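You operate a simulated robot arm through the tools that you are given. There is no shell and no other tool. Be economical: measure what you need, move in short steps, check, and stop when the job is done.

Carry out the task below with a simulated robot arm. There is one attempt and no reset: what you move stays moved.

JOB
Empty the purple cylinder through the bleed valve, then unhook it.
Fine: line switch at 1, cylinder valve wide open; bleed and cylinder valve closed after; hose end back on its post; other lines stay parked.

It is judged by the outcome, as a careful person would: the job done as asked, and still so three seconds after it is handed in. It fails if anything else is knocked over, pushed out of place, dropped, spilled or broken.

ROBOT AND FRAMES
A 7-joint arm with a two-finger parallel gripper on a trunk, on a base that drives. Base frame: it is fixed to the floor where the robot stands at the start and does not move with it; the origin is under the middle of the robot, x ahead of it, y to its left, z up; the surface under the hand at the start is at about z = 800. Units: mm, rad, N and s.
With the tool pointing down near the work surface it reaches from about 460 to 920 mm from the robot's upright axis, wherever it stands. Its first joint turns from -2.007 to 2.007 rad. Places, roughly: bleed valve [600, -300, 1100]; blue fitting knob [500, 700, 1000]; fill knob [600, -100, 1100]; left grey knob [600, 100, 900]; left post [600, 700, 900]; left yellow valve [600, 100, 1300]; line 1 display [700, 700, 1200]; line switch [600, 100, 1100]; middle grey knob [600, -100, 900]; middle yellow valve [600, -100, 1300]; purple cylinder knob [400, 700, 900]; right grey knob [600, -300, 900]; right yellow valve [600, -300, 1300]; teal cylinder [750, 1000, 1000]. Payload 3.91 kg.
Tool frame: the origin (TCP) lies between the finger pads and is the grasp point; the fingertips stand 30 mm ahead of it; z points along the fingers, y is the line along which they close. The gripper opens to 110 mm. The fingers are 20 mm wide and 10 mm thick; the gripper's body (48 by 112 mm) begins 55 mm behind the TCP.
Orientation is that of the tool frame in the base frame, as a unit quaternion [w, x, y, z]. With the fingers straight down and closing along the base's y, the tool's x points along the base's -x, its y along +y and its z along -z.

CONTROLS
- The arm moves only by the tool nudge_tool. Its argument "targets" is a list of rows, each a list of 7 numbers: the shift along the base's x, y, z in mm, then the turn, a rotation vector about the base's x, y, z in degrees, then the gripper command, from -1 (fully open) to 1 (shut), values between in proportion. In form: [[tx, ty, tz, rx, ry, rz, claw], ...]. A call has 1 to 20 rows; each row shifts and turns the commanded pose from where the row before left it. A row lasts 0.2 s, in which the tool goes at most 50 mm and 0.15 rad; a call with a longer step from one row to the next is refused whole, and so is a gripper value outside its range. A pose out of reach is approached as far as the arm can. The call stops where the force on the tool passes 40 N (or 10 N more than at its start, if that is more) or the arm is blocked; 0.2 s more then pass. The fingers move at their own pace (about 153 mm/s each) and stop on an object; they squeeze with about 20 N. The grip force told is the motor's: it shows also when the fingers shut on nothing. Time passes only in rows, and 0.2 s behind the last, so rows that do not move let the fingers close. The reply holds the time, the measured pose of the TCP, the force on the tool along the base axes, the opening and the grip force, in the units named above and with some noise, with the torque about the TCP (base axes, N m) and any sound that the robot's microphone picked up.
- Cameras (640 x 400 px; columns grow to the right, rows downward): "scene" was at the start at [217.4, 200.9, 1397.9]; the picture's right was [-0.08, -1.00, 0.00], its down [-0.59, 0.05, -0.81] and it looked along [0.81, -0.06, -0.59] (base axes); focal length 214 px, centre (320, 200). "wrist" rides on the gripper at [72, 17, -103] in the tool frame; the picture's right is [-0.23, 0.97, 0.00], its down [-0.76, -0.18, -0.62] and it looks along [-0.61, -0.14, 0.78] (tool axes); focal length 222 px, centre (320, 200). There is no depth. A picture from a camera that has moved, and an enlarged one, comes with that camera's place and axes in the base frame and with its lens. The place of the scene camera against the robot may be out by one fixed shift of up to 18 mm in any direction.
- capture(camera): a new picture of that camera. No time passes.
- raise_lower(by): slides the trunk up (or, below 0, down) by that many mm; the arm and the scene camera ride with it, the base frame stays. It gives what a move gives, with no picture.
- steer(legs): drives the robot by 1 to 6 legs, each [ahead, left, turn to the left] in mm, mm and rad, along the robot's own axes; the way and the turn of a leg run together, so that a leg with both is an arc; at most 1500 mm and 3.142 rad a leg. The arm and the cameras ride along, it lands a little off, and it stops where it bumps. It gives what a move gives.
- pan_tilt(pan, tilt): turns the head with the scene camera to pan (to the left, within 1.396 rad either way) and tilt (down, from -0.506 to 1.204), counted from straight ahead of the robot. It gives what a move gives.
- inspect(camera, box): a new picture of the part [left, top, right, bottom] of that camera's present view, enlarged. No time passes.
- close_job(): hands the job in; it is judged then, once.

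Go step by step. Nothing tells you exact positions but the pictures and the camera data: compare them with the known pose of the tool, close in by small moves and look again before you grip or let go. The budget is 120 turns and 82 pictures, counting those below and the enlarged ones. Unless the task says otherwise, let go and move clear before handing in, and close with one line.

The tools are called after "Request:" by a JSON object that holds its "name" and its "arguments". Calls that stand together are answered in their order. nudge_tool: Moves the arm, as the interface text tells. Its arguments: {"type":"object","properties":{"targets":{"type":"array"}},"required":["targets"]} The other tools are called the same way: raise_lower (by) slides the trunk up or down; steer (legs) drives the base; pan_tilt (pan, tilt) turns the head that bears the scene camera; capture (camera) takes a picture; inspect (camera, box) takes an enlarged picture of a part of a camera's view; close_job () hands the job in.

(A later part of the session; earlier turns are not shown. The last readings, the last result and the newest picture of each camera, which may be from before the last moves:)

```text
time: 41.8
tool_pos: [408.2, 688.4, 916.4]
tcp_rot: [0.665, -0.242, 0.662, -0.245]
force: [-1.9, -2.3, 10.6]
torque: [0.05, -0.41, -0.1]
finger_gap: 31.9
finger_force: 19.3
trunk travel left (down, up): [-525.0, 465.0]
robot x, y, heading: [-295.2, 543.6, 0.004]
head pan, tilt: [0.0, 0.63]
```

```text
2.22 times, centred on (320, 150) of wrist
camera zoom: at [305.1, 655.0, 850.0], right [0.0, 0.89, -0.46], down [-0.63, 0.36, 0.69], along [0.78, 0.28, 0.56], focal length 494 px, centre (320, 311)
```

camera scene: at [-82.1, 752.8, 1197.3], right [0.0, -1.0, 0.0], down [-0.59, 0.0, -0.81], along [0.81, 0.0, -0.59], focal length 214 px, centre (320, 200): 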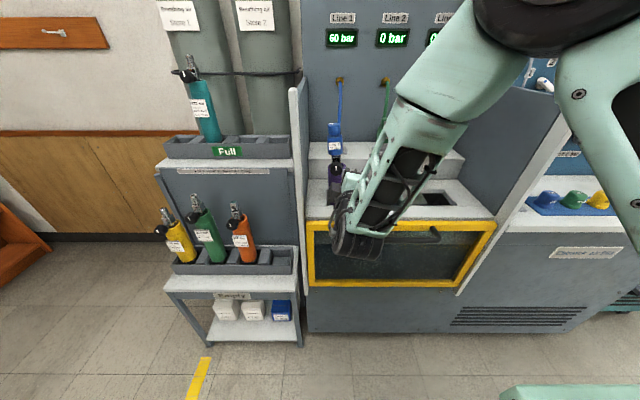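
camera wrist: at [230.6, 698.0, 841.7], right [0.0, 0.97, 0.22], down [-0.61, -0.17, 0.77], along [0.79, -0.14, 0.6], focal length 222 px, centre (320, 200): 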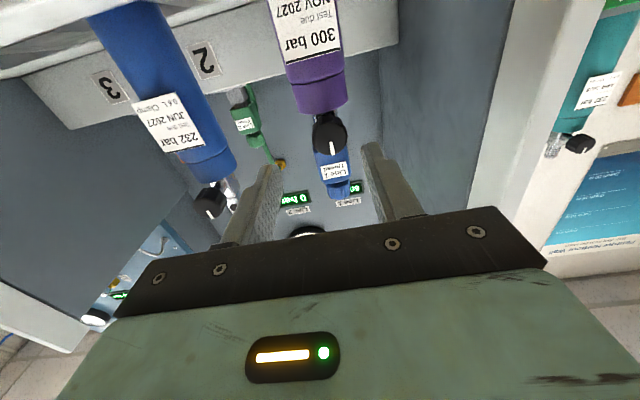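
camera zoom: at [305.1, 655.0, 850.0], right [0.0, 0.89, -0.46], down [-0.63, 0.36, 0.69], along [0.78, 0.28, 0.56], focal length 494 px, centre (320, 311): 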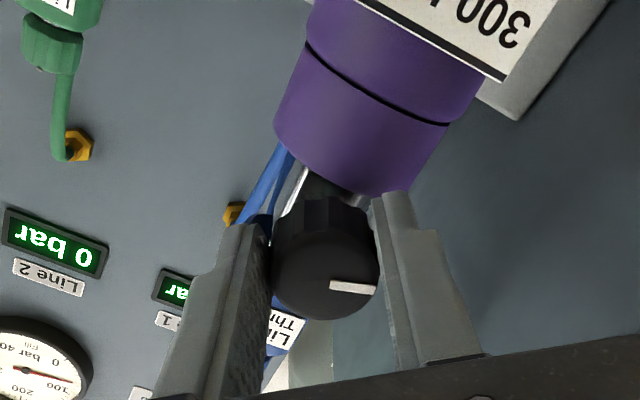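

Turned to about −117° with no stop yet. I'll repeat the strokes until the valve reaches its stop.

Request:
{"name": "nudge_tool", "arguments": {"targets": [[-4, 0, 0, 0, 0, 0, 0.3], [-17, 0, 0, 0, 0, 0, 0.2], [-17, 0, 0, 8, 0, 0, 0.2], [0, 0, 0, 8, 0, 0, 0.2], [0, 0, 0, 8, 0, 0, 0.2], [0, 0, 0, 8, 0, 0, 0.2], [0, 0, 0, 8, 0, 0, 0.2], [0, 0, 0, 8, 0, 0, 0.2], [0, 0, 0, 8, 0, 0, 0.2], [0, 0, 0, 8, 0, 0, 0.2], [0, 0, 0, 8, 0, 0, 0.2], [0, 0, 0, 8, 0, 0, 0.2], [19, 0, 0, 0, 0, 0, 0.2], [19, 0, 0, 0, 0, 0, 0.2], [0, 0, 0, 0, 0, 0, 1], [0, 0, 0, 0, 0, 0, 1]]}}

Request:
{"name": "nudge_tool", "arguments": {"targets": [[0, 0, 0, -8, 0, 0, 1], [0, 0, 0, -8, 0, 0, 1], [0, 0, 0, -8, 0, 0, 1], [0, 0, 0, -8, 0, 0, 1], [0, 0, 0, -8, 0, 0, 1], [0, 0, 0, -8, 0, 0, 1], [0, 0, 0, -8, 0, 0, 1], [0, 0, 0, -8, 0, 0, 1], [0, 0, 0, -8, 0, 0, 1], [0, 0, 0, -8, 0, 0, 1], [0, 0, 0, 0, 0, 0, 1]]}}

Request:
{"name": "inspect", "arguments": {"camera": "wrist", "box": [200, 60, 440, 240]}}

```text
time: 45.2
tool_pos: [408.6, 688.9, 915.7]
tcp_rot: [0.666, 0.241, 0.664, 0.238]
force: [-4.1, -1.5, 3.9]
torque: [-0.01, 0.2, -0.12]
finger_gap: 31.8
finger_force: 19.9
trunk travel left (down, up): [-525.0, 465.0]
robot x, y, heading: [-301.4, 548.0, 0.003]
head pan, tilt: [0.0, 0.63]
```

```text
time: 47.6
tool_pos: [408.0, 688.2, 913.3]
tcp_rot: [0.664, -0.244, 0.663, -0.246]
force: [0.0, -0.9, 2.7]
torque: [0.36, 0.1, 0.14]
finger_gap: 32.1
finger_force: 19.5
trunk travel left (down, up): [-525.0, 465.0]
robot x, y, heading: [-301.4, 544.5, 0.003]
head pan, tilt: [0.0, 0.63]
```

```text
2.22 times, centred on (320, 150) of wrist
camera zoom: at [304.7, 654.9, 848.8], right [0.0, 0.89, -0.46], down [-0.62, 0.36, 0.69], along [0.78, 0.29, 0.56], focal length 494 px, centre (320, 311)
```

zoom: 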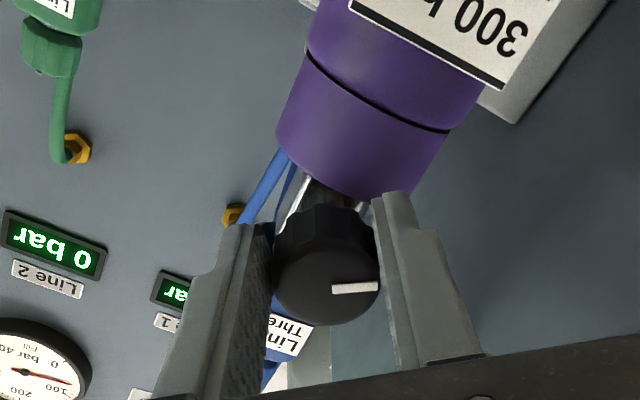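

The last stroke slipped against a 0.36 N·m torque with the mark unchanged, so the valve is at its open stop. I'll release, back off, lift and drive right to the bleed valve.

Request:
{"name": "nudge_tool", "arguments": {"targets": [[-4, 0, 0, 0, 0, 0, 0.3], [-17, 0, 0, 0, 0, 0, 0.2], [-27, 0, 0, 8, 0, 0, 0.2], [-30, 0, 0, 8, 0, 0, 0.2], [0, 0, 20, 8, 0, 0, 0.2], [0, 0, 40, 8, 0, 0, 0.2], [0, 0, 40, 8, 0, 0, 0.2], [0, 0, 40, 0, 0, 0, 0.2], [0, 0, 40, 0, 0, 0, 0.2], [0, 0, 20, 0, 0, 0, 0.2], [0, 0, 0, 0, 0, 0, 0.2]]}}

Request:
{"name": "capture", "arguments": {"camera": "scene"}}

Request:
{"name": "inspect", "arguments": {"camera": "scene", "box": [315, 110, 375, 200]}}

```text
time: 50.0
tool_pos: [329.8, 688.6, 1116.4]
tcp_rot: [0.708, -0.002, 0.707, -0.003]
force: [-0.5, 0.4, -0.4]
torque: [0.0, 0.02, 0.03]
finger_gap: 43.8
finger_force: 0.0
trunk travel left (down, up): [-525.0, 465.0]
robot x, y, heading: [-298.4, 543.8, -0.001]
head pan, tilt: [0.0, 0.63]
```

```text
43 pictures are left
camera scene: at [-82.1, 753.0, 1197.9], right [0.0, -1.0, 0.0], down [-0.59, 0.0, -0.81], along [0.81, 0.0, -0.59], focal length 214 px, centre (320, 200)
```

scene: 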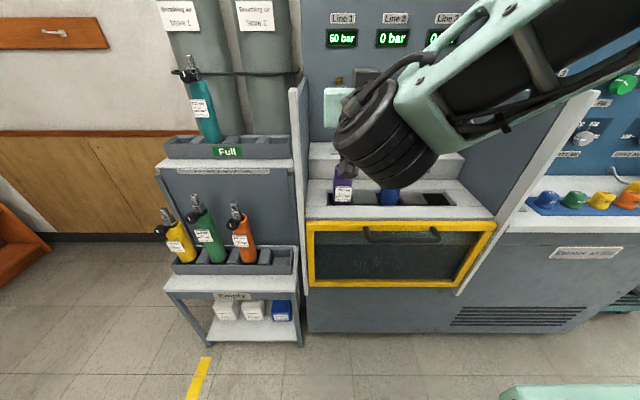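

```text
4.44 times, centred on (345, 155) of scene
camera zoom: at [-82.1, 753.0, 1197.9], right [0.0, -1.0, 0.0], down [-0.59, 0.0, -0.81], along [0.81, 0.0, -0.59], focal length 953 px, centre (209, 400)
```

zoom: 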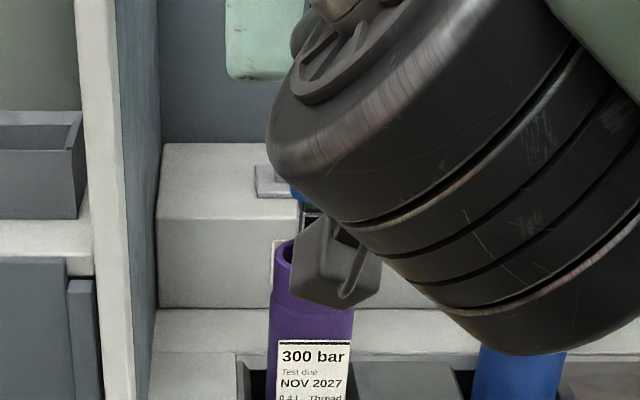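

Request:
{"name": "nudge_tool", "arguments": {"targets": [[-10, 0, 40, 0, 0, 0, 0.2], [-10, 0, 40, 0, 0, 0, -0.2], [0, 0, 0, 0, 0, 0, -0.2]]}}

Request:
{"name": "steer", "arguments": {"legs": [[0, -830, 0]]}}

Request:
{"name": "capture", "arguments": {"camera": "wrist"}}

Request:
{"name": "capture", "arguments": {"camera": "scene"}}

```text
time: 50.8
tool_pos: [310.0, 689.6, 1195.2]
tcp_rot: [0.708, -0.002, 0.707, -0.003]
force: [-0.5, -0.9, 0.0]
torque: [0.02, -0.02, 0.0]
finger_gap: 66.2
finger_force: 0.0
trunk travel left (down, up): [-525.0, 465.0]
robot x, y, heading: [-297.6, 542.8, 0.0]
head pan, tilt: [0.0, 0.63]
```

```text
time: 55.2
tool_pos: [311.9, -133.7, 1193.9]
tcp_rot: [0.708, -0.003, 0.706, -0.003]
force: [-0.5, -0.1, -0.3]
torque: [-0.02, 0.01, -0.03]
finger_gap: 66.1
finger_force: 0.1
trunk travel left (down, up): [-525.0, 465.0]
robot x, y, heading: [-294.2, -278.5, 0.006]
head pan, tilt: [0.0, 0.63]
```

```text
41 pictures are left
camera wrist: at [209.0, -115.9, 1122.6], right [0.0, 0.98, 0.22], down [-0.62, -0.17, 0.76], along [0.78, -0.14, 0.61], focal length 222 px, centre (320, 200)
```

wrist: 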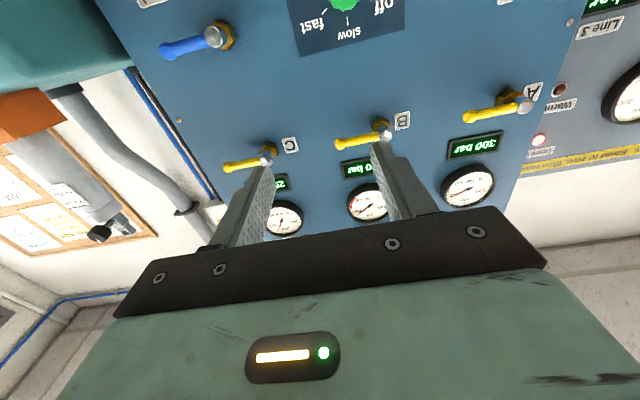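

```text
40 pictures are left
camera scene: at [-80.2, -70.2, 1197.9], right [0.0, -1.0, 0.0], down [-0.59, 0.0, -0.81], along [0.81, 0.0, -0.59], focal length 214 px, centre (320, 200)
```

scene: 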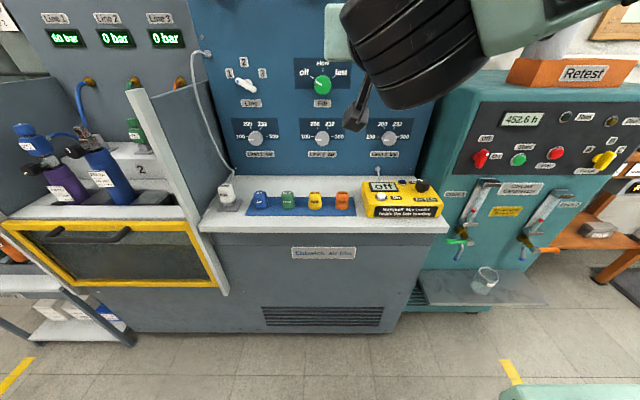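

The bleed lever lies to the right (−y) of its pivot. I'll look closely to see which way it opens.

Request:
{"name": "inspect", "arguments": {"camera": "wrist", "box": [120, 0, 280, 100]}}

```text
4.00 times, centred on (200, 50) of wrist
camera zoom: at [209.0, -115.9, 1122.6], right [0.0, 0.98, 0.22], down [-0.62, -0.17, 0.76], along [0.78, -0.14, 0.61], focal length 888 px, centre (800, 800)
```

zoom: 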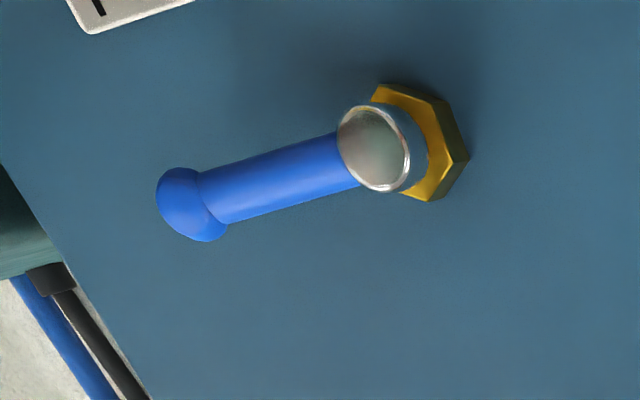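

No stop marks are visible. I'll move closer with the fingers shut, just above the handle, and measure again.

Request:
{"name": "nudge_tool", "arguments": {"targets": [[30, -38, 0, 0, 0, 0, 0.5], [30, -38, 0, 0, 0, 0, 1], [30, -38, 0, 0, 0, 0, 1], [30, -38, -10, 0, 0, 0, 1], [30, -10, -10, 0, 0, 0, 1], [20, 0, -10, 0, 0, 0, 1], [0, 0, 0, 0, 0, 0, 1]]}}

Request:
{"name": "capture", "arguments": {"camera": "wrist"}}

```text
time: 56.8
tool_pos: [482.1, -295.1, 1165.6]
tcp_rot: [0.708, -0.002, 0.706, -0.002]
force: [0.2, -0.3, -0.6]
torque: [0.03, -0.01, -0.01]
finger_gap: 0.0
finger_force: 20.3
trunk travel left (down, up): [-525.0, 465.0]
robot x, y, heading: [-296.5, -277.3, 0.001]
head pan, tilt: [0.0, 0.63]
```

```text
38 pictures are left
camera wrist: at [379.2, -277.6, 1092.4], right [0.0, 0.98, 0.22], down [-0.62, -0.17, 0.76], along [0.78, -0.14, 0.61], focal length 222 px, centre (320, 200)
```

wrist: 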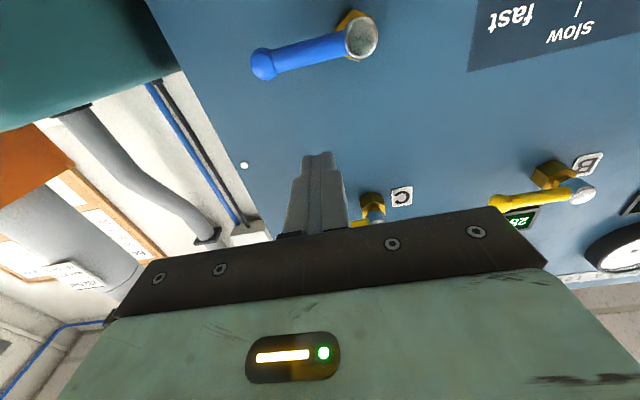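

The lever pivot is at about (y −253, z 1107) and the handle tip at y −323. I'll push it down from above with the shut fingertips.

Request:
{"name": "nudge_tool", "arguments": {"targets": [[35, -6, 0, 0, 0, 0, 1], [33, 0, -5, 0, 0, 0, 1], [0, 0, -15, 0, 0, 0, 1], [0, 0, -15, 0, 0, 0, 1], [0, -1, -12, 0, 0, 0, 1], [0, -1, -10, 0, 0, 0, 1], [0, 1, -12, 0, 0, 0, 1], [0, 0, 0, 0, 0, 0, 1]]}}

Request:
{"name": "capture", "arguments": {"camera": "wrist"}}

```text
time: 58.6
tool_pos: [550.3, -302.7, 1097.2]
tcp_rot: [0.708, -0.002, 0.707, -0.003]
force: [0.2, -0.6, 0.7]
torque: [0.02, 0.01, -0.01]
finger_gap: 0.3
finger_force: 20.3
trunk travel left (down, up): [-525.0, 465.0]
robot x, y, heading: [-291.9, -279.4, -0.003]
head pan, tilt: [0.0, 0.63]
```

```text
37 pictures are left
camera wrist: at [447.2, -285.1, 1023.3], right [0.0, 0.98, 0.22], down [-0.62, -0.17, 0.76], along [0.78, -0.14, 0.61], focal length 222 px, centre (320, 200)
```

wrist: 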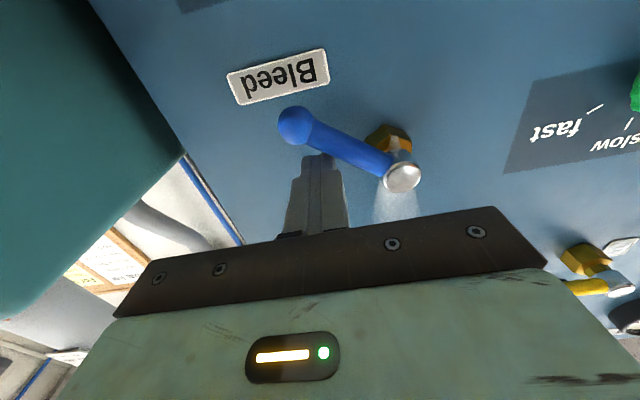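

It opens downward and gas is venting. I'll continue the arc to fully down.

Request:
{"name": "nudge_tool", "arguments": {"targets": [[0, 4, -10, 0, 0, 0, 1], [0, 6, -12, 0, 0, 0, 1], [0, 8, -8, 0, 0, 0, 1], [0, 8, -6, 0, 0, 0, 1], [0, 6, -2, 0, 0, 0, 1], [0, 0, 0, 0, 0, 0, 1]]}}

Request:
{"name": "capture", "arguments": {"camera": "scene"}}

Request:
{"name": "capture", "arguments": {"camera": "wrist"}}

```text
time: 60.0
tool_pos: [551.0, -270.4, 1058.5]
tcp_rot: [0.708, -0.002, 0.706, -0.003]
force: [-0.5, -3.5, 2.0]
torque: [0.07, -0.03, -0.06]
finger_gap: 0.0
finger_force: 20.1
trunk travel left (down, up): [-525.0, 465.0]
robot x, y, heading: [-298.1, -276.8, 0.001]
head pan, tilt: [0.0, 0.63]
```

```text
36 pictures are left
camera scene: at [-80.3, -70.5, 1198.0], right [0.0, -1.0, 0.0], down [-0.59, 0.0, -0.81], along [0.81, 0.0, -0.59], focal length 214 px, centre (320, 200)
```

scene: 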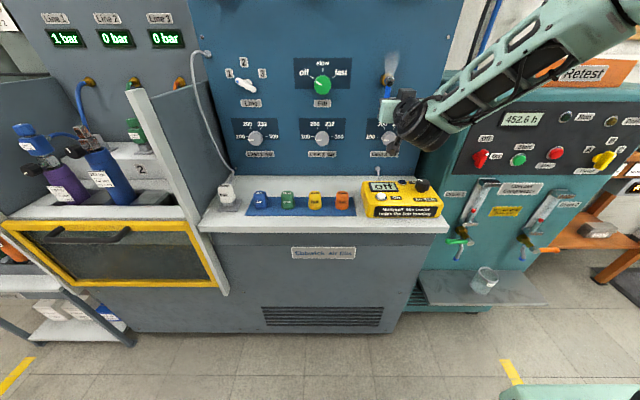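

```text
35 pictures are left
camera wrist: at [447.2, -253.5, 985.7], right [0.0, 0.98, 0.22], down [-0.63, -0.17, 0.76], along [0.78, -0.14, 0.61], focal length 222 px, centre (320, 200)
```

wrist: 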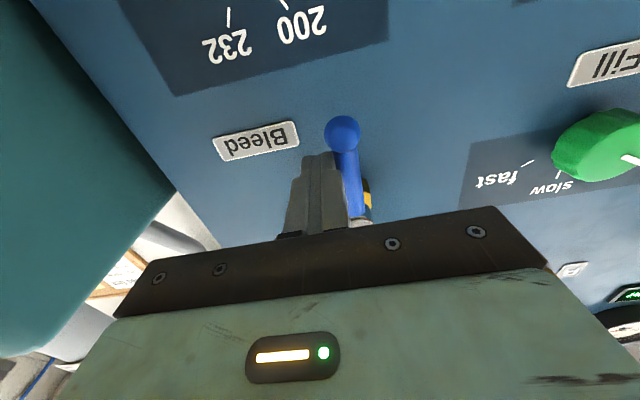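

The lever is down and Line 1 has fallen to about 1 bar. I'll wait a few seconds and read it again.

Request:
{"name": "nudge_tool", "arguments": {"targets": [[0, 0, 0, 0, 0, 0, 1], [0, 0, 0, 0, 0, 0, 1], [0, 0, 0, 0, 0, 0, 1], [0, 0, 0, 0, 0, 0, 1], [0, 0, 0, 0, 0, 0, 1], [0, 0, 0, 0, 0, 0, 1], [0, 0, 0, 0, 0, 0, 1], [0, 0, 0, 0, 0, 0, 1], [0, 0, 0, 0, 0, 0, 1], [0, 0, 0, 0, 0, 0, 1], [0, 0, 0, 0, 0, 0, 1], [0, 0, 0, 0, 0, 0, 1], [0, 0, 0, 0, 0, 0, 1], [0, 0, 0, 0, 0, 0, 1], [0, 0, 0, 0, 0, 0, 1], [0, 0, 0, 0, 0, 0, 1], [0, 0, 0, 0, 0, 0, 1], [0, 0, 0, 0, 0, 0, 1], [0, 0, 0, 0, 0, 0, 1], [0, 0, 0, 0, 0, 0, 1]]}}

Request:
{"name": "inspect", "arguments": {"camera": "scene", "box": [0, 0, 440, 200]}}

```text
time: 64.2
tool_pos: [550.9, -270.2, 1058.0]
tcp_rot: [0.708, -0.003, 0.707, -0.001]
force: [-0.9, -9.8, -1.3]
torque: [0.02, -0.02, -0.2]
finger_gap: 0.0
finger_force: 20.1
trunk travel left (down, up): [-525.0, 465.0]
robot x, y, heading: [-295.6, -279.0, 0.005]
head pan, tilt: [0.0, 0.63]
```

```text
1.45 times, centred on (220, 100) of scene
camera zoom: at [-80.1, -70.7, 1198.0], right [0.0, -1.0, 0.0], down [-0.59, 0.0, -0.81], along [0.81, 0.0, -0.59], focal length 312 px, centre (466, 346)
```

zoom: 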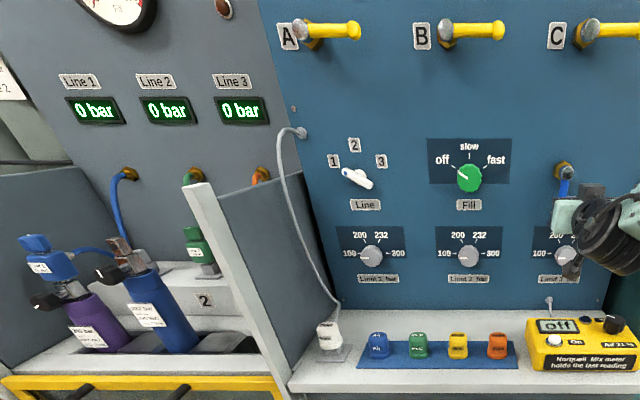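

Line 1 reads 0 bar. Now I'll go round to the other side of the handle and push it back up to closed.

Request:
{"name": "nudge_tool", "arguments": {"targets": [[-5, -4, 0, 0, 0, 0, 1], [-40, 0, 0, 0, 0, 0, 1], [-25, 0, 0, 0, 0, 0, 1], [0, 27, 0, 0, 0, 0, 1], [0, 27, 0, 0, 0, 0, 1], [35, 0, 0, 0, 0, 0, 1], [35, 0, 0, 0, 0, 0, 1], [0, 0, 0, 0, 0, 0, 1]]}}

Request:
{"name": "nudge_tool", "arguments": {"targets": [[0, -10, 0, 0, 0, 0, 1], [0, -10, -1, 0, 0, 0, 1], [0, -10, -1, 0, 0, 0, 1], [0, -12, 0, 0, 0, 0, 1], [0, -9, 4, 0, 0, 0, 1], [0, -9, 5, 0, 0, 0, 1], [0, -8, 6, 0, 0, 0, 1], [0, -7, 8, 0, 0, 0, 1], [0, -5, 8, 0, 0, 0, 1], [0, -2, 5, 0, 0, 0, 1], [0, 0, 0, 0, 0, 0, 1]]}}

Request:
{"name": "capture", "arguments": {"camera": "wrist"}}

```text
time: 66.0
tool_pos: [552.8, -219.3, 1057.9]
tcp_rot: [0.708, -0.002, 0.707, -0.003]
force: [0.6, 0.0, 0.0]
torque: [0.01, -0.01, -0.03]
finger_gap: 0.0
finger_force: 20.4
trunk travel left (down, up): [-525.0, 465.0]
robot x, y, heading: [-294.3, -279.8, 0.009]
head pan, tilt: [0.0, 0.63]
```

```text
time: 68.4
tool_pos: [551.2, -300.3, 1089.0]
tcp_rot: [0.705, -0.003, 0.709, -0.002]
force: [-5.6, 3.0, -18.4]
torque: [-0.04, 0.25, 0.12]
finger_gap: 0.0
finger_force: 20.7
trunk travel left (down, up): [-525.0, 465.0]
robot x, y, heading: [-299.5, -280.7, 0.008]
head pan, tilt: [0.0, 0.63]
```

```text
33 pictures are left
camera wrist: at [446.8, -284.5, 1017.2], right [0.0, 0.98, 0.22], down [-0.62, -0.17, 0.77], along [0.79, -0.14, 0.6], focal length 222 px, centre (320, 200)
```

wrist: 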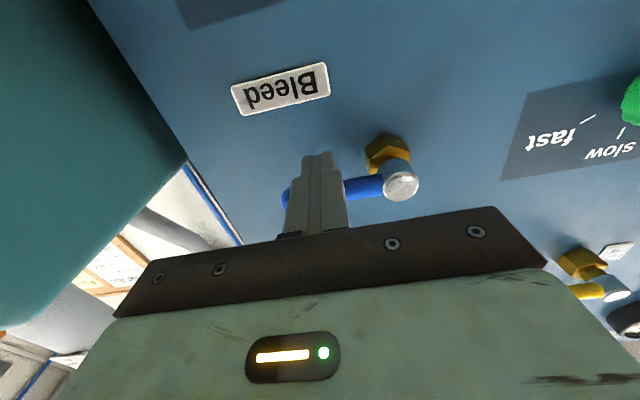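

The lever is back up against its closed stop (18 N). I'll back off, verify, and drive back to the cylinder bay.

Request:
{"name": "nudge_tool", "arguments": {"targets": [[0, 0, 2, 0, 0, 0, 1], [0, 0, -8, 0, 0, 0, 1], [-40, 0, -5, 0, 0, 0, 1], [-45, 0, 0, 0, 0, 0, 1], [-45, 0, 20, 0, 0, 0, 0.5], [-45, 0, 20, 0, 0, 0, 0.2], [-45, 0, 20, 0, 0, 0, 0], [-20, 40, 20, 0, 0, 0, 0], [0, 40, 25, 0, 0, 0, 0], [0, 40, 25, 0, 0, 0, 0], [0, 40, 0, 0, 0, 0, 0]]}}

Request:
{"name": "capture", "arguments": {"camera": "scene"}}

Request:
{"name": "steer", "arguments": {"legs": [[0, 830, 0]]}}

Request:
{"name": "capture", "arguments": {"camera": "scene"}}

```text
time: 70.8
tool_pos: [310.3, -143.1, 1210.6]
tcp_rot: [0.707, -0.002, 0.707, -0.004]
force: [0.6, 0.0, 0.2]
torque: [-0.04, 0.0, 0.02]
finger_gap: 54.9
finger_force: 0.1
trunk travel left (down, up): [-525.0, 465.0]
robot x, y, heading: [-297.4, -277.8, 0.004]
head pan, tilt: [0.0, 0.63]
```

```text
32 pictures are left
camera scene: at [-80.3, -70.5, 1198.0], right [0.0, -1.0, 0.0], down [-0.59, 0.0, -0.81], along [0.81, 0.0, -0.59], focal length 214 px, centre (320, 200)
```

scene: 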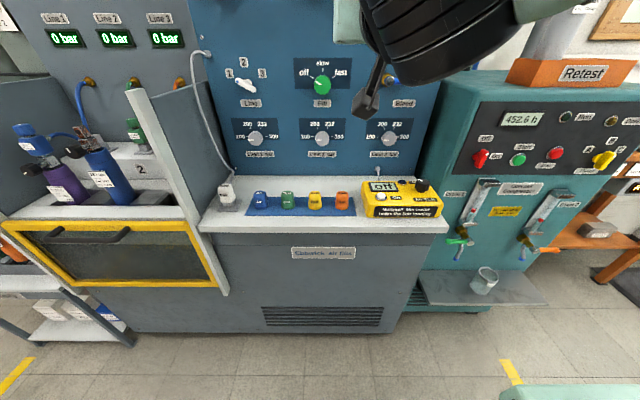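

```text
time: 75.2
tool_pos: [307.3, 682.5, 1210.2]
tcp_rot: [0.708, -0.001, 0.707, -0.003]
force: [-0.1, -0.4, -0.7]
torque: [0.02, 0.03, 0.03]
finger_gap: 55.4
finger_force: 0.1
trunk travel left (down, up): [-525.0, 465.0]
robot x, y, heading: [-300.2, 545.1, 0.003]
head pan, tilt: [0.0, 0.63]
```

```text
31 pictures are left
camera scene: at [-82.1, 755.3, 1197.9], right [0.0, -1.0, 0.0], down [-0.59, 0.0, -0.81], along [0.81, 0.0, -0.59], focal length 214 px, centre (320, 200)
```

scene: 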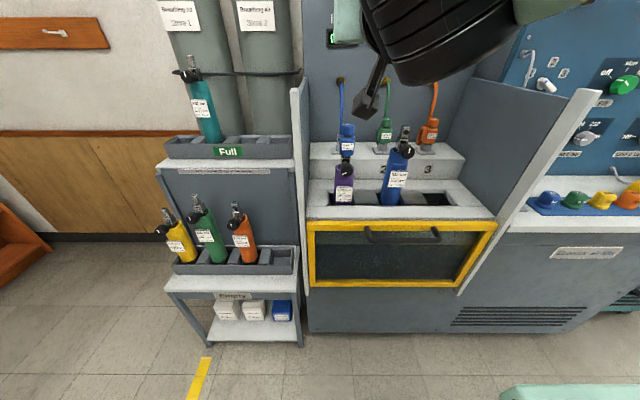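

Line 1 stayed at 0 with the bleed shut and the cylinder open, so it is empty. Now I'll close the cylinder valve, starting rolled −40° in front of its knob.

Request:
{"name": "nudge_tool", "arguments": {"targets": [[0, 2, -42, 0, 0, 0, 0.2], [0, 2, -42, -8, 0, 0, 0.2], [0, 2, -42, -8, 0, 0, 0.2], [0, 0, -42, -8, 0, 0, 0.2], [0, 0, -42, -8, 0, 0, 0.2], [0, 0, -42, -8, 0, 0, 0.2], [0, 0, -42, 0, 0, 0, 0.2], [30, 0, 0, 0, 0, 0, 0.2], [25, 0, 0, 0, 0, 0, 0.2], [0, 0, 0, 0, 0, 0, 0.2]]}}

Request:
{"name": "inspect", "arguments": {"camera": "wrist", "box": [200, 60, 440, 240]}}

```text
time: 77.4
tool_pos: [362.1, 687.7, 916.1]
tcp_rot: [0.665, -0.244, 0.662, -0.245]
force: [-0.4, 0.0, 0.1]
torque: [0.0, -0.03, -0.03]
finger_gap: 44.2
finger_force: 0.2
trunk travel left (down, up): [-525.0, 465.0]
robot x, y, heading: [-299.4, 548.0, -0.001]
head pan, tilt: [0.0, 0.63]
```

```text
2.22 times, centred on (320, 150) of wrist
camera zoom: at [258.9, 654.9, 849.8], right [0.0, 0.89, -0.46], down [-0.63, 0.36, 0.69], along [0.78, 0.29, 0.56], focal length 494 px, centre (320, 311)
```

zoom: 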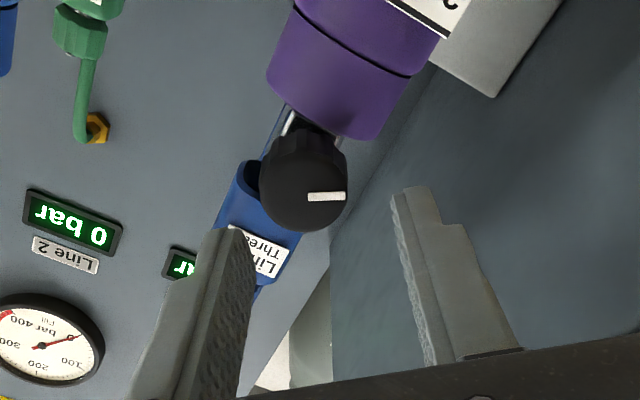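

Request:
{"name": "nudge_tool", "arguments": {"targets": [[23, 0, 0, 0, 0, 0, 0.2], [23, 0, 0, 0, 0, 0, 0.2], [0, 0, 0, 0, 0, 0, 1], [0, 0, 0, 0, 0, 0, 1], [0, 0, 0, 8, 0, 0, 1], [0, 0, 0, 8, 0, 0, 1], [0, 0, 0, 8, 0, 0, 1], [0, 0, 0, 8, 0, 0, 1], [0, 0, 0, 8, 0, 0, 1], [0, 0, 0, 8, 0, 0, 1], [0, 0, 0, 8, 0, 0, 1], [0, 0, 0, 8, 0, 0, 1], [0, 0, 0, 8, 0, 0, 1], [0, 0, 0, 8, 0, 0, 1], [0, 0, 0, 0, 0, 0, 1]]}}

Request:
{"name": "nudge_tool", "arguments": {"targets": [[-4, 0, 0, 0, 0, 0, 0.3], [-17, 0, 0, 0, 0, 0, 0.2], [-17, 0, 0, -8, 0, 0, 0.2], [0, 0, 0, -8, 0, 0, 0.2], [0, 0, 0, -8, 0, 0, 0.2], [0, 0, 0, -8, 0, 0, 0.2], [0, 0, 0, -8, 0, 0, 0.2], [0, 0, 0, -8, 0, 0, 0.2], [0, 0, 0, -8, 0, 0, 0.2], [0, 0, 0, -8, 0, 0, 0.2], [0, 0, 0, -8, 0, 0, 0.2], [0, 0, 0, -8, 0, 0, 0.2], [19, 0, 0, 0, 0, 0, 0.2], [19, 0, 0, 0, 0, 0, 0.2], [0, 0, 0, 0, 0, 0, 1], [0, 0, 0, 0, 0, 0, 1]]}}

Request:
{"name": "inspect", "arguments": {"camera": "wrist", "box": [200, 60, 440, 240]}}

```text
time: 80.6
tool_pos: [408.5, 688.1, 916.9]
tcp_rot: [0.666, 0.241, 0.664, 0.239]
force: [-0.7, 0.7, 0.3]
torque: [0.01, -0.01, -0.01]
finger_gap: 0.1
finger_force: 19.6
trunk travel left (down, up): [-525.0, 465.0]
robot x, y, heading: [-299.5, 547.2, 0.002]
head pan, tilt: [0.0, 0.63]
```

```text
time: 84.0
tool_pos: [408.7, 688.0, 918.1]
tcp_rot: [0.665, -0.242, 0.662, -0.245]
force: [-4.5, -3.6, 12.7]
torque: [0.07, -0.52, -0.14]
finger_gap: 31.8
finger_force: 20.1
trunk travel left (down, up): [-525.0, 465.0]
robot x, y, heading: [-297.9, 552.6, -0.001]
head pan, tilt: [0.0, 0.63]
```

```text
2.22 times, centred on (320, 150) of wrist
camera zoom: at [305.8, 654.8, 852.0], right [0.0, 0.89, -0.46], down [-0.63, 0.36, 0.69], along [0.78, 0.28, 0.56], focal length 494 px, centre (320, 311)
```

zoom: 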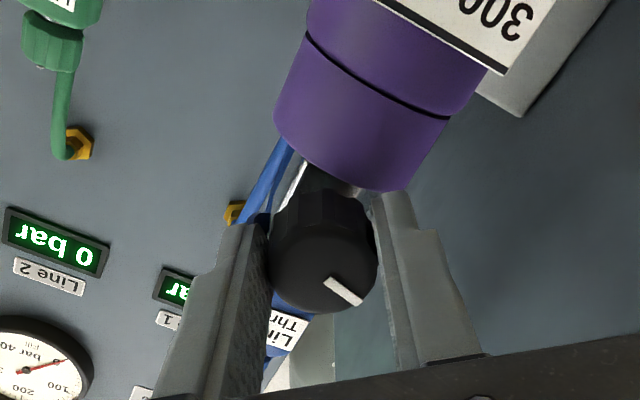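

The stroke slipped partway; the mark went from −117° to about −88°. I'm gripped again, and I'll turn in shorter chunks while watching the gap.

Request:
{"name": "nudge_tool", "arguments": {"targets": [[-2, 0, 0, 6, 0, 0, 1], [0, 0, 0, 7, 0, 0, 1], [0, 0, 0, 7, 0, 0, 1], [0, 0, 0, 7, 0, 0, 1], [0, 0, 0, 7, 0, 0, 1], [0, 0, 0, 0, 0, 0, 1]]}}

Request:
{"name": "nudge_tool", "arguments": {"targets": [[0, 0, 0, 7, 0, 0, 1], [0, 0, 0, 7, 0, 0, 1], [0, 0, 0, 7, 0, 0, 1], [0, 0, 0, 0, 0, 0, 1]]}}

Request:
{"name": "inspect", "arguments": {"camera": "wrist", "box": [200, 60, 440, 240]}}

```text
time: 85.4
tool_pos: [407.7, 687.7, 917.6]
tcp_rot: [0.707, -0.039, 0.706, -0.039]
force: [-2.4, -2.0, 5.0]
torque: [0.02, -0.26, -0.17]
finger_gap: 32.0
finger_force: 19.8
trunk travel left (down, up): [-525.0, 465.0]
robot x, y, heading: [-301.9, 548.0, 0.0]
head pan, tilt: [0.0, 0.63]
```

```text
time: 86.4
tool_pos: [406.1, 688.0, 916.6]
tcp_rot: [0.702, 0.092, 0.701, 0.089]
force: [-3.1, -1.4, 1.5]
torque: [-0.01, -0.02, -0.13]
finger_gap: 32.1
finger_force: 20.4
trunk travel left (down, up): [-525.0, 465.0]
robot x, y, heading: [-301.1, 548.3, 0.004]
head pan, tilt: [0.0, 0.63]
```

```text
2.22 times, centred on (320, 150) of wrist
camera zoom: at [303.4, 723.7, 851.1], right [0.0, 0.88, 0.47], down [-0.62, -0.36, 0.69], along [0.78, -0.29, 0.55], focal length 494 px, centre (320, 311)
```

zoom: 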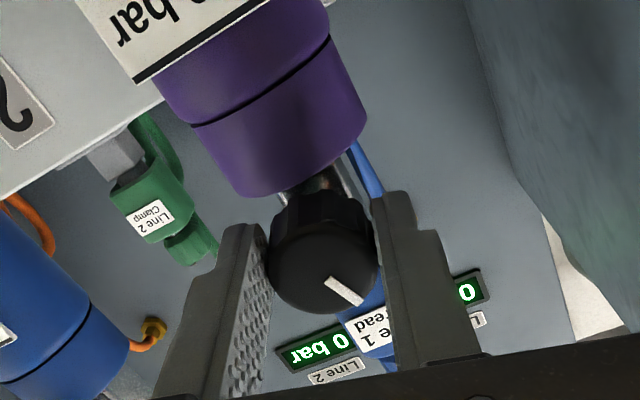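

Turning fine: the mark is at about −33°. I'll carry on to +36°, then re-grip for the rest.

Request:
{"name": "nudge_tool", "arguments": {"targets": [[0, 0, 0, 7, 0, 0, 1], [0, 0, 0, 7, 0, 0, 1], [0, 0, 0, 7, 0, 0, 1], [0, 0, 0, 0, 0, 0, 1]]}}

Request:
{"name": "nudge_tool", "arguments": {"targets": [[-4, 0, 0, 0, 0, 0, 0.3], [-17, 0, 0, 0, 0, 0, 0.2], [-17, 0, 0, -8, 0, 0, 0.2], [0, 0, 0, -8, 0, 0, 0.2], [0, 0, 0, -8, 0, 0, 0.2], [0, 0, 0, -8, 0, 0, 0.2], [0, 0, 0, -8, 0, 0, 0.2], [0, 0, 0, -8, 0, 0, 0.2], [0, 0, 0, -8, 0, 0, 0.2], [0, 0, 0, -8, 0, 0, 0.2], [19, 0, -1, 0, 0, 0, 0.2], [19, 0, -1, 0, 0, 0, 0.2], [0, 0, 0, 0, 0, 0, 1], [0, 0, 0, 0, 0, 0, 1]]}}

Request:
{"name": "nudge_tool", "arguments": {"targets": [[0, 0, 0, 6, 0, 0, 1], [0, 0, 0, 6, 0, 0, 1], [0, 0, 0, 6, 0, 0, 1], [0, 0, 0, 6, 0, 0, 1], [0, 0, 0, 6, 0, 0, 1], [0, 0, 0, 6, 0, 0, 1], [0, 0, 0, 6, 0, 0, 1], [0, 0, 0, 6, 0, 0, 1], [0, 0, 0, 0, 0, 0, 1]]}}

Request:
{"name": "inspect", "arguments": {"camera": "wrist", "box": [200, 60, 440, 240]}}

```text
time: 87.4
tool_pos: [406.7, 688.2, 917.8]
tcp_rot: [0.674, 0.217, 0.672, 0.216]
force: [0.8, -1.7, 6.5]
torque: [0.01, -0.17, -0.12]
finger_gap: 31.6
finger_force: 20.2
trunk travel left (down, up): [-525.0, 465.0]
robot x, y, heading: [-302.3, 550.2, 0.0]
head pan, tilt: [0.0, 0.63]
```

```text
time: 90.4
tool_pos: [407.9, 687.2, 916.5]
tcp_rot: [0.687, -0.171, 0.684, -0.174]
force: [-2.1, -2.5, 6.8]
torque: [-0.19, -0.53, -0.25]
finger_gap: 32.0
finger_force: 20.2
trunk travel left (down, up): [-525.0, 465.0]
robot x, y, heading: [-299.9, 547.4, 0.0]
head pan, tilt: [0.0, 0.63]
```

```text
time: 92.4
tool_pos: [406.2, 687.8, 914.5]
tcp_rot: [0.697, 0.121, 0.696, 0.121]
force: [0.0, 0.0, 1.2]
torque: [-0.34, -0.01, -0.13]
finger_gap: 31.7
finger_force: 19.8
trunk travel left (down, up): [-525.0, 465.0]
robot x, y, heading: [-303.1, 546.0, 0.005]
head pan, tilt: [0.0, 0.63]
```

```text
2.22 times, centred on (320, 150) of wrist
camera zoom: at [303.3, 729.9, 852.3], right [0.0, 0.84, 0.54], down [-0.62, -0.42, 0.66], along [0.78, -0.34, 0.52], focal length 494 px, centre (320, 311)
```

zoom: 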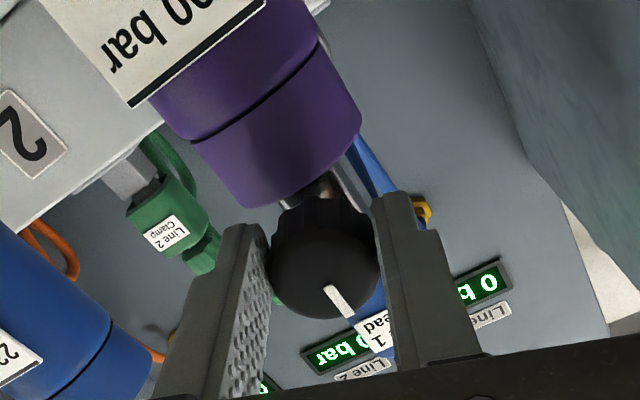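

A −0.34 N·m torque with the mark back at 0° means the cylinder valve is closed. I'll release, back out, raise the trunk, move a bit closer and turn the tool downward for the fitting's top knob.

Request:
{"name": "nudge_tool", "arguments": {"targets": [[-4, 0, 0, 0, 0, 0, 0.3], [-17, 0, 0, 0, 0, 0, 0.2], [-27, 0, 0, -7, 0, 0, 0.2], [-40, 0, 0, -7, 0, 0, 0.2], [-10, 0, 10, -6, 0, 0, 0.2], [0, 0, 0, 0, 0, 0, -0.2]]}}

Request:
{"name": "raise_lower", "arguments": {"by": 250}}

Request:
{"name": "nudge_tool", "arguments": {"targets": [[0, 0, 10, 0, 8.5, 0, -0.2], [0, 0, 10, 0, 8.5, 0, -0.2], [0, 0, 10, 0, 8.5, 0, -0.2], [0, 0, 10, 0, 8.5, 0, -0.2], [0, 0, 10, 0, 8.5, 0, -0.2], [0, 0, 10, 0, 8.5, 0, -0.2], [0, 0, 10, 0, 8.5, 0, -0.2], [0, 0, 0, 0, 8.5, 0, -0.2], [0, 0, 0, 0, 8.5, 0, -0.2], [0, 0, 0, 0, 8.5, 0, -0.2], [0, 0, 0, 0, 5, 0, -0.2], [0, 0, 0, 0, 0, 0, -0.2]]}}

Request:
{"name": "steer", "arguments": {"legs": [[100, 0, 0]]}}

Request:
{"name": "capture", "arguments": {"camera": "wrist"}}

Request:
{"name": "capture", "arguments": {"camera": "scene"}}

```text
time: 93.8
tool_pos: [308.5, 687.6, 925.1]
tcp_rot: [0.708, -0.001, 0.707, -0.005]
force: [0.5, 0.0, 0.2]
torque: [-0.01, 0.0, 0.0]
finger_gap: 66.1
finger_force: 0.1
trunk travel left (down, up): [-525.0, 465.0]
robot x, y, heading: [-299.4, 549.0, 0.005]
head pan, tilt: [0.0, 0.63]
```

```text
time: 96.4
tool_pos: [308.4, 687.0, 1174.2]
tcp_rot: [0.708, -0.003, 0.706, -0.003]
force: [1.0, -0.6, -0.4]
torque: [0.01, 0.0, -0.01]
finger_gap: 66.2
finger_force: 0.0
trunk travel left (down, up): [-775.0, 215.0]
robot x, y, heading: [-298.7, 544.3, 0.003]
head pan, tilt: [0.0, 0.63]
```

```text
time: 99.0
tool_pos: [308.1, 687.1, 1245.1]
tcp_rot: [0.0, -0.003, 1.0, -0.001]
force: [0.2, -0.3, 0.5]
torque: [-0.01, -0.02, 0.02]
finger_gap: 65.8
finger_force: 0.0
trunk travel left (down, up): [-775.0, 215.0]
robot x, y, heading: [-296.9, 546.8, 0.003]
head pan, tilt: [0.0, 0.63]
```

```text
time: 100.1
tool_pos: [409.5, 687.5, 1243.5]
tcp_rot: [0.002, -0.003, 1.0, 0.0]
force: [-0.1, 0.6, 0.8]
torque: [-0.04, 0.0, 0.02]
finger_gap: 65.9
finger_force: 0.1
trunk travel left (down, up): [-775.0, 215.0]
robot x, y, heading: [-197.2, 547.2, 0.002]
head pan, tilt: [0.0, 0.63]
```

```text
26 pictures are left
camera wrist: at [336.1, 704.7, 1348.1], right [0.22, 0.98, 0.0], down [0.76, -0.17, 0.62], along [0.61, -0.14, -0.78], focal length 222 px, centre (320, 200)
```

wrist: 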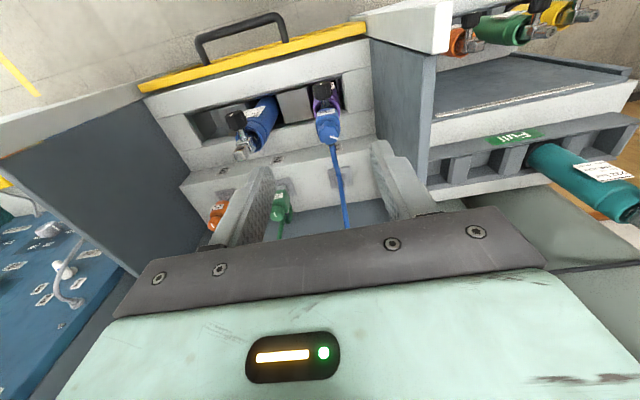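

```text
25 pictures are left
camera scene: at [18.5, 755.5, 1447.9], right [0.0, -1.0, 0.0], down [-0.59, 0.0, -0.81], along [0.81, 0.0, -0.59], focal length 214 px, centre (320, 200)
```

scene: 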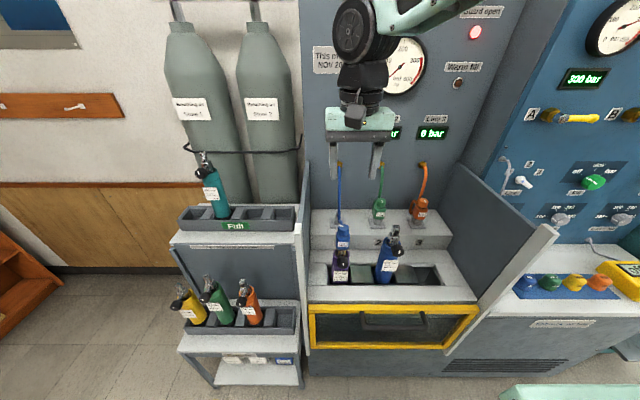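

Request:
{"name": "inspect", "arguments": {"camera": "scene", "box": [300, 190, 400, 290]}}

Request:
{"name": "inspect", "arguments": {"camera": "wrist", "box": [270, 60, 390, 240]}}

```text
4.00 times, centred on (350, 240) of scene
camera zoom: at [18.5, 755.5, 1447.9], right [0.0, -1.0, 0.0], down [-0.59, 0.0, -0.81], along [0.81, 0.0, -0.59], focal length 858 px, centre (200, 40)
```

zoom: 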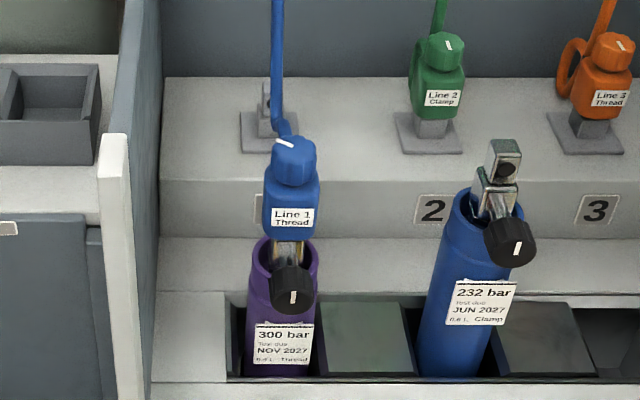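

```text
2.22 times, centred on (330, 150) of wrist
camera zoom: at [336.1, 704.7, 1348.1], right [0.22, 0.98, 0.0], down [0.76, -0.17, 0.62], along [0.61, -0.14, -0.78], focal length 494 px, centre (298, 311)
```

zoom: 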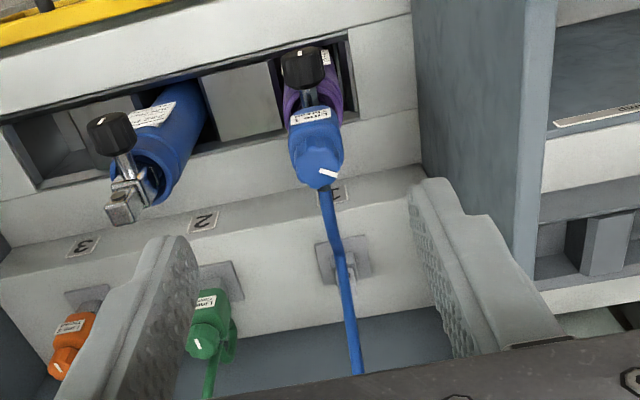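

The fitting's knob is centred near (472, 689) with its top at about 1028, and the left post is near (594, 696, 963). I'll come down above the knob and check the alignment.

Request:
{"name": "nudge_tool", "arguments": {"targets": [[30, 1, -30, 0, 0, 0, 0], [32, 0, -30, 0, 0, 0, 0], [0, 0, -45, 0, 0, 0, 0], [0, 0, -45, 0, 0, 0, 0], [0, 0, -20, 0, 0, 0, 0], [0, 0, 0, 0, 0, 0, 0]]}}

Request:
{"name": "inspect", "arguments": {"camera": "wrist", "box": [220, 60, 440, 240]}}

Request:
{"name": "inspect", "arguments": {"camera": "scene", "box": [290, 150, 410, 290]}}

```text
time: 101.5
tool_pos: [473.3, 688.3, 1074.5]
tcp_rot: [0.0, -0.003, 1.0, -0.001]
force: [0.6, -0.7, 0.2]
torque: [0.0, -0.01, 0.01]
finger_gap: 54.9
finger_force: 0.1
trunk travel left (down, up): [-775.0, 215.0]
robot x, y, heading: [-200.8, 545.1, 0.003]
head pan, tilt: [0.0, 0.63]
```

```text
2.22 times, centred on (330, 150) of wrist
camera zoom: at [399.7, 705.4, 1178.1], right [0.22, 0.98, 0.0], down [0.76, -0.17, 0.62], along [0.61, -0.14, -0.78], focal length 494 px, centre (298, 311)
```

zoom: 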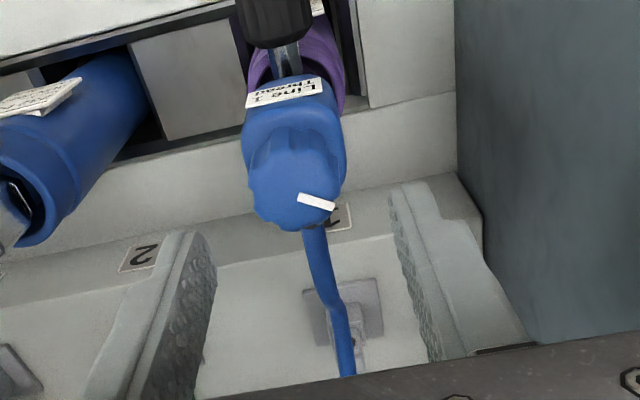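

```text
2.86 times, centred on (350, 220) of scene
camera zoom: at [18.6, 755.4, 1447.9], right [0.0, -1.0, 0.0], down [-0.59, 0.0, -0.81], along [0.81, 0.0, -0.59], focal length 613 px, centre (234, 143)
```

zoom: 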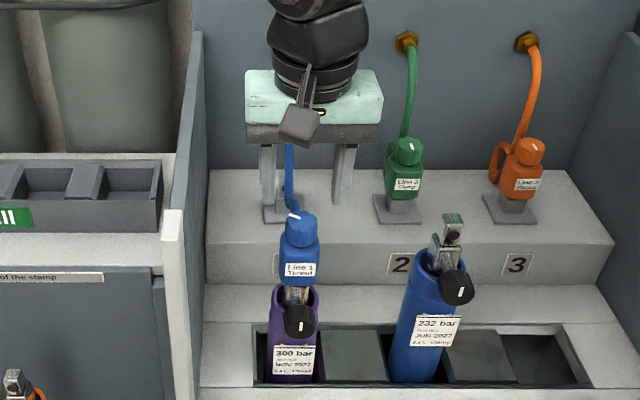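

Alignment is within a few mm (knob about (468, 690)). I'll descend to z 1038 and grip.

Request:
{"name": "nudge_tool", "arguments": {"targets": [[-4, 1, -15, 0, 0, 0, 0], [0, 0, -15, 0, 0, 0, 0], [0, 0, -6, 0, 0, 0, 0], [0, 0, 0, 0, 0, 0, 1], [0, 0, 0, 0, 0, 0, 1], [0, 0, 0, 0, 0, 0, 1]]}}

Request:
{"name": "inspect", "arguments": {"camera": "wrist", "box": [220, 60, 440, 240]}}

```text
time: 102.9
tool_pos: [468.0, 690.3, 1037.9]
tcp_rot: [0.001, -0.003, 1.0, -0.001]
force: [-0.2, -0.8, -0.3]
torque: [-0.01, -0.03, -0.01]
finger_gap: 32.0
finger_force: 20.0
trunk travel left (down, up): [-775.0, 215.0]
robot x, y, heading: [-196.8, 549.1, 0.001]
head pan, tilt: [0.0, 0.63]
```

```text
2.22 times, centred on (330, 150) of wrist
camera zoom: at [394.5, 706.7, 1141.9], right [0.22, 0.98, 0.0], down [0.76, -0.17, 0.62], along [0.61, -0.14, -0.78], focal length 494 px, centre (298, 311)
```

zoom: 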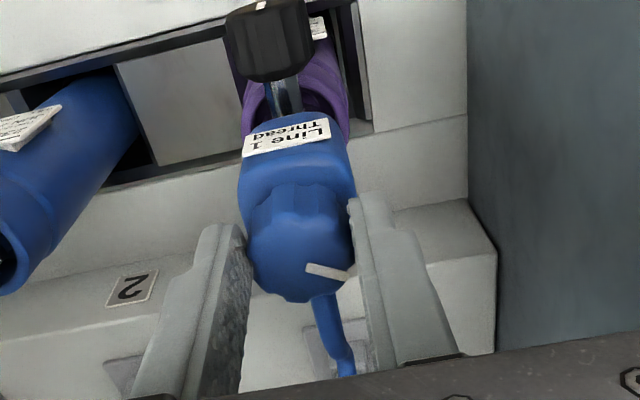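

Gripped at 32 mm. I'll try unscrewing counter-clockwise from above.

Request:
{"name": "nudge_tool", "arguments": {"targets": [[0, 0, 0, 0, 0, 8, 1], [0, 0, 0, 0, 0, 8, 1], [0, 0, 0, 0, 0, 8, 1], [0, 0, 0, 0, 0, 8, 1], [0, 0, 0, 0, 0, 8, 1], [0, 0, 0, 0, 0, 8, 1], [0, 0, 0, 0, 0, 8, 1], [0, 0, 0, 0, 0, 0, 1]]}}

Request:
{"name": "inspect", "arguments": {"camera": "wrist", "box": [200, 60, 440, 240]}}

```text
time: 104.7
tool_pos: [466.8, 688.2, 1039.3]
tcp_rot: [0.002, -0.473, 0.881, -0.001]
force: [2.2, -1.9, 3.8]
torque: [-0.27, -0.1, -0.04]
finger_gap: 32.1
finger_force: 20.3
trunk travel left (down, up): [-775.0, 215.0]
robot x, y, heading: [-200.4, 545.5, 0.002]
head pan, tilt: [0.0, 0.63]
```

```text
2.22 times, centred on (320, 150) of wrist
camera zoom: at [412.9, 639.0, 1142.3], right [-0.69, 0.73, 0.0], down [0.57, 0.54, 0.63], along [0.46, 0.43, -0.78], focal length 494 px, centre (320, 311)
```

zoom: 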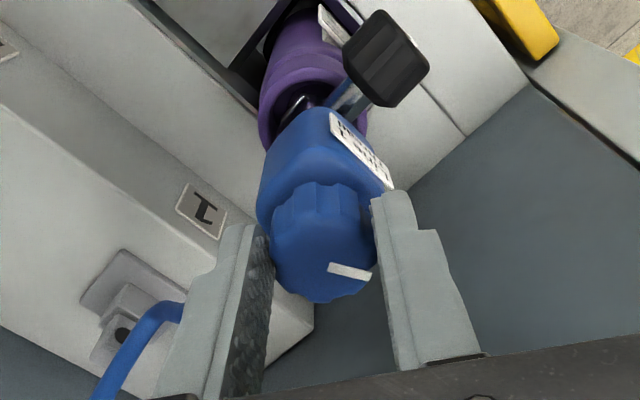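

The knob alone turned 56° with the hand. I'll re-grip and continue.

Request:
{"name": "nudge_tool", "arguments": {"targets": [[0, 0, 0, 0, 0, 0, 0.2], [0, 0, 30, 0, 0, 0, 0.2], [0, 0, 0, 0, 0, -8.5, 0.2], [0, 0, 0, 0, 0, -8.5, 0.2], [0, 0, 0, 0, 0, -8.5, 0.2], [0, 0, 0, 0, 0, -8.5, 0.2], [0, 0, 0, 0, 0, -8.5, 0.2], [0, 0, 0, 0, 0, -8.5, 0.2], [0, 0, 0, 0, 0, -8.5, 0.2], [0, 0, 0, 0, 0, -8.5, 0.2], [0, 0, 0, 0, 0, -8.5, 0.2], [0, 0, 0, 0, 0, -8.5, 0.2], [0, 0, 0, 0, 0, -8.5, 0.2], [0, 0, 0, 0, 0, -8.5, 0.2], [0, 0, -15, 0, 0, 0, 0.2], [0, 0, -15, 0, 0, 0, 0.2], [0, 0, 0, 0, 0, 0, 1], [0, 0, 0, 0, 0, 0, 1]]}}

Request:
{"name": "nudge_tool", "arguments": {"targets": [[0, 0, 0, 0, 0, 8, 1], [0, 0, 0, 0, 0, 8, 1], [0, 0, 0, 0, 0, 8, 1], [0, 0, 0, 0, 0, 8, 1], [0, 0, 0, 0, 0, 8, 1], [0, 0, 0, 0, 0, 8, 1], [0, 0, 0, 0, 0, 8, 1], [0, 0, 0, 0, 0, 8, 1], [0, 0, 0, 0, 0, 8, 1], [0, 0, 0, 0, 0, 8, 1], [0, 0, 0, 0, 0, 8, 1], [0, 0, 0, 0, 0, 8, 1], [0, 0, 0, 0, 0, 0, 1]]}}

Request:
{"name": "inspect", "arguments": {"camera": "wrist", "box": [200, 60, 440, 240]}}

```text
time: 108.5
tool_pos: [467.5, 689.2, 1038.8]
tcp_rot: [0.001, 0.387, 0.922, 0.0]
force: [1.6, 2.2, 10.3]
torque: [0.12, -0.08, 0.01]
finger_gap: 31.7
finger_force: 19.6
trunk travel left (down, up): [-775.0, 215.0]
robot x, y, heading: [-200.5, 549.1, 0.007]
head pan, tilt: [0.0, 0.63]
```

```text
time: 111.3
tool_pos: [467.5, 689.8, 1038.2]
tcp_rot: [0.0, -0.427, 0.904, -0.001]
force: [0.6, -3.2, 0.3]
torque: [-0.41, -0.11, -0.16]
finger_gap: 32.1
finger_force: 19.6
trunk travel left (down, up): [-775.0, 215.0]
robot x, y, heading: [-198.0, 549.5, 0.005]
head pan, tilt: [0.0, 0.63]
```

```text
2.22 times, centred on (320, 150) of wrist
camera zoom: at [407.2, 644.7, 1141.3], right [-0.61, 0.79, 0.0], down [0.62, 0.48, 0.62], along [0.5, 0.38, -0.78], focal length 494 px, centre (320, 311)
```

zoom: 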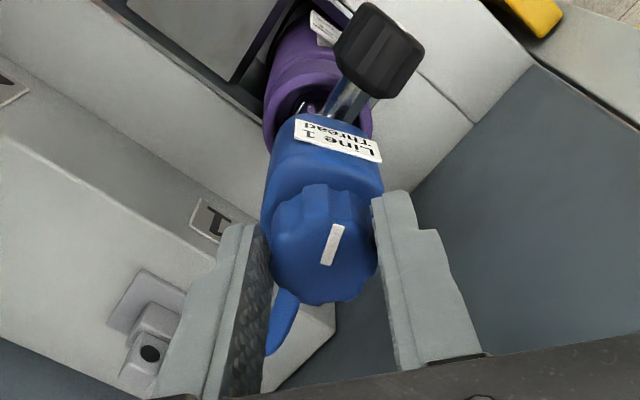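

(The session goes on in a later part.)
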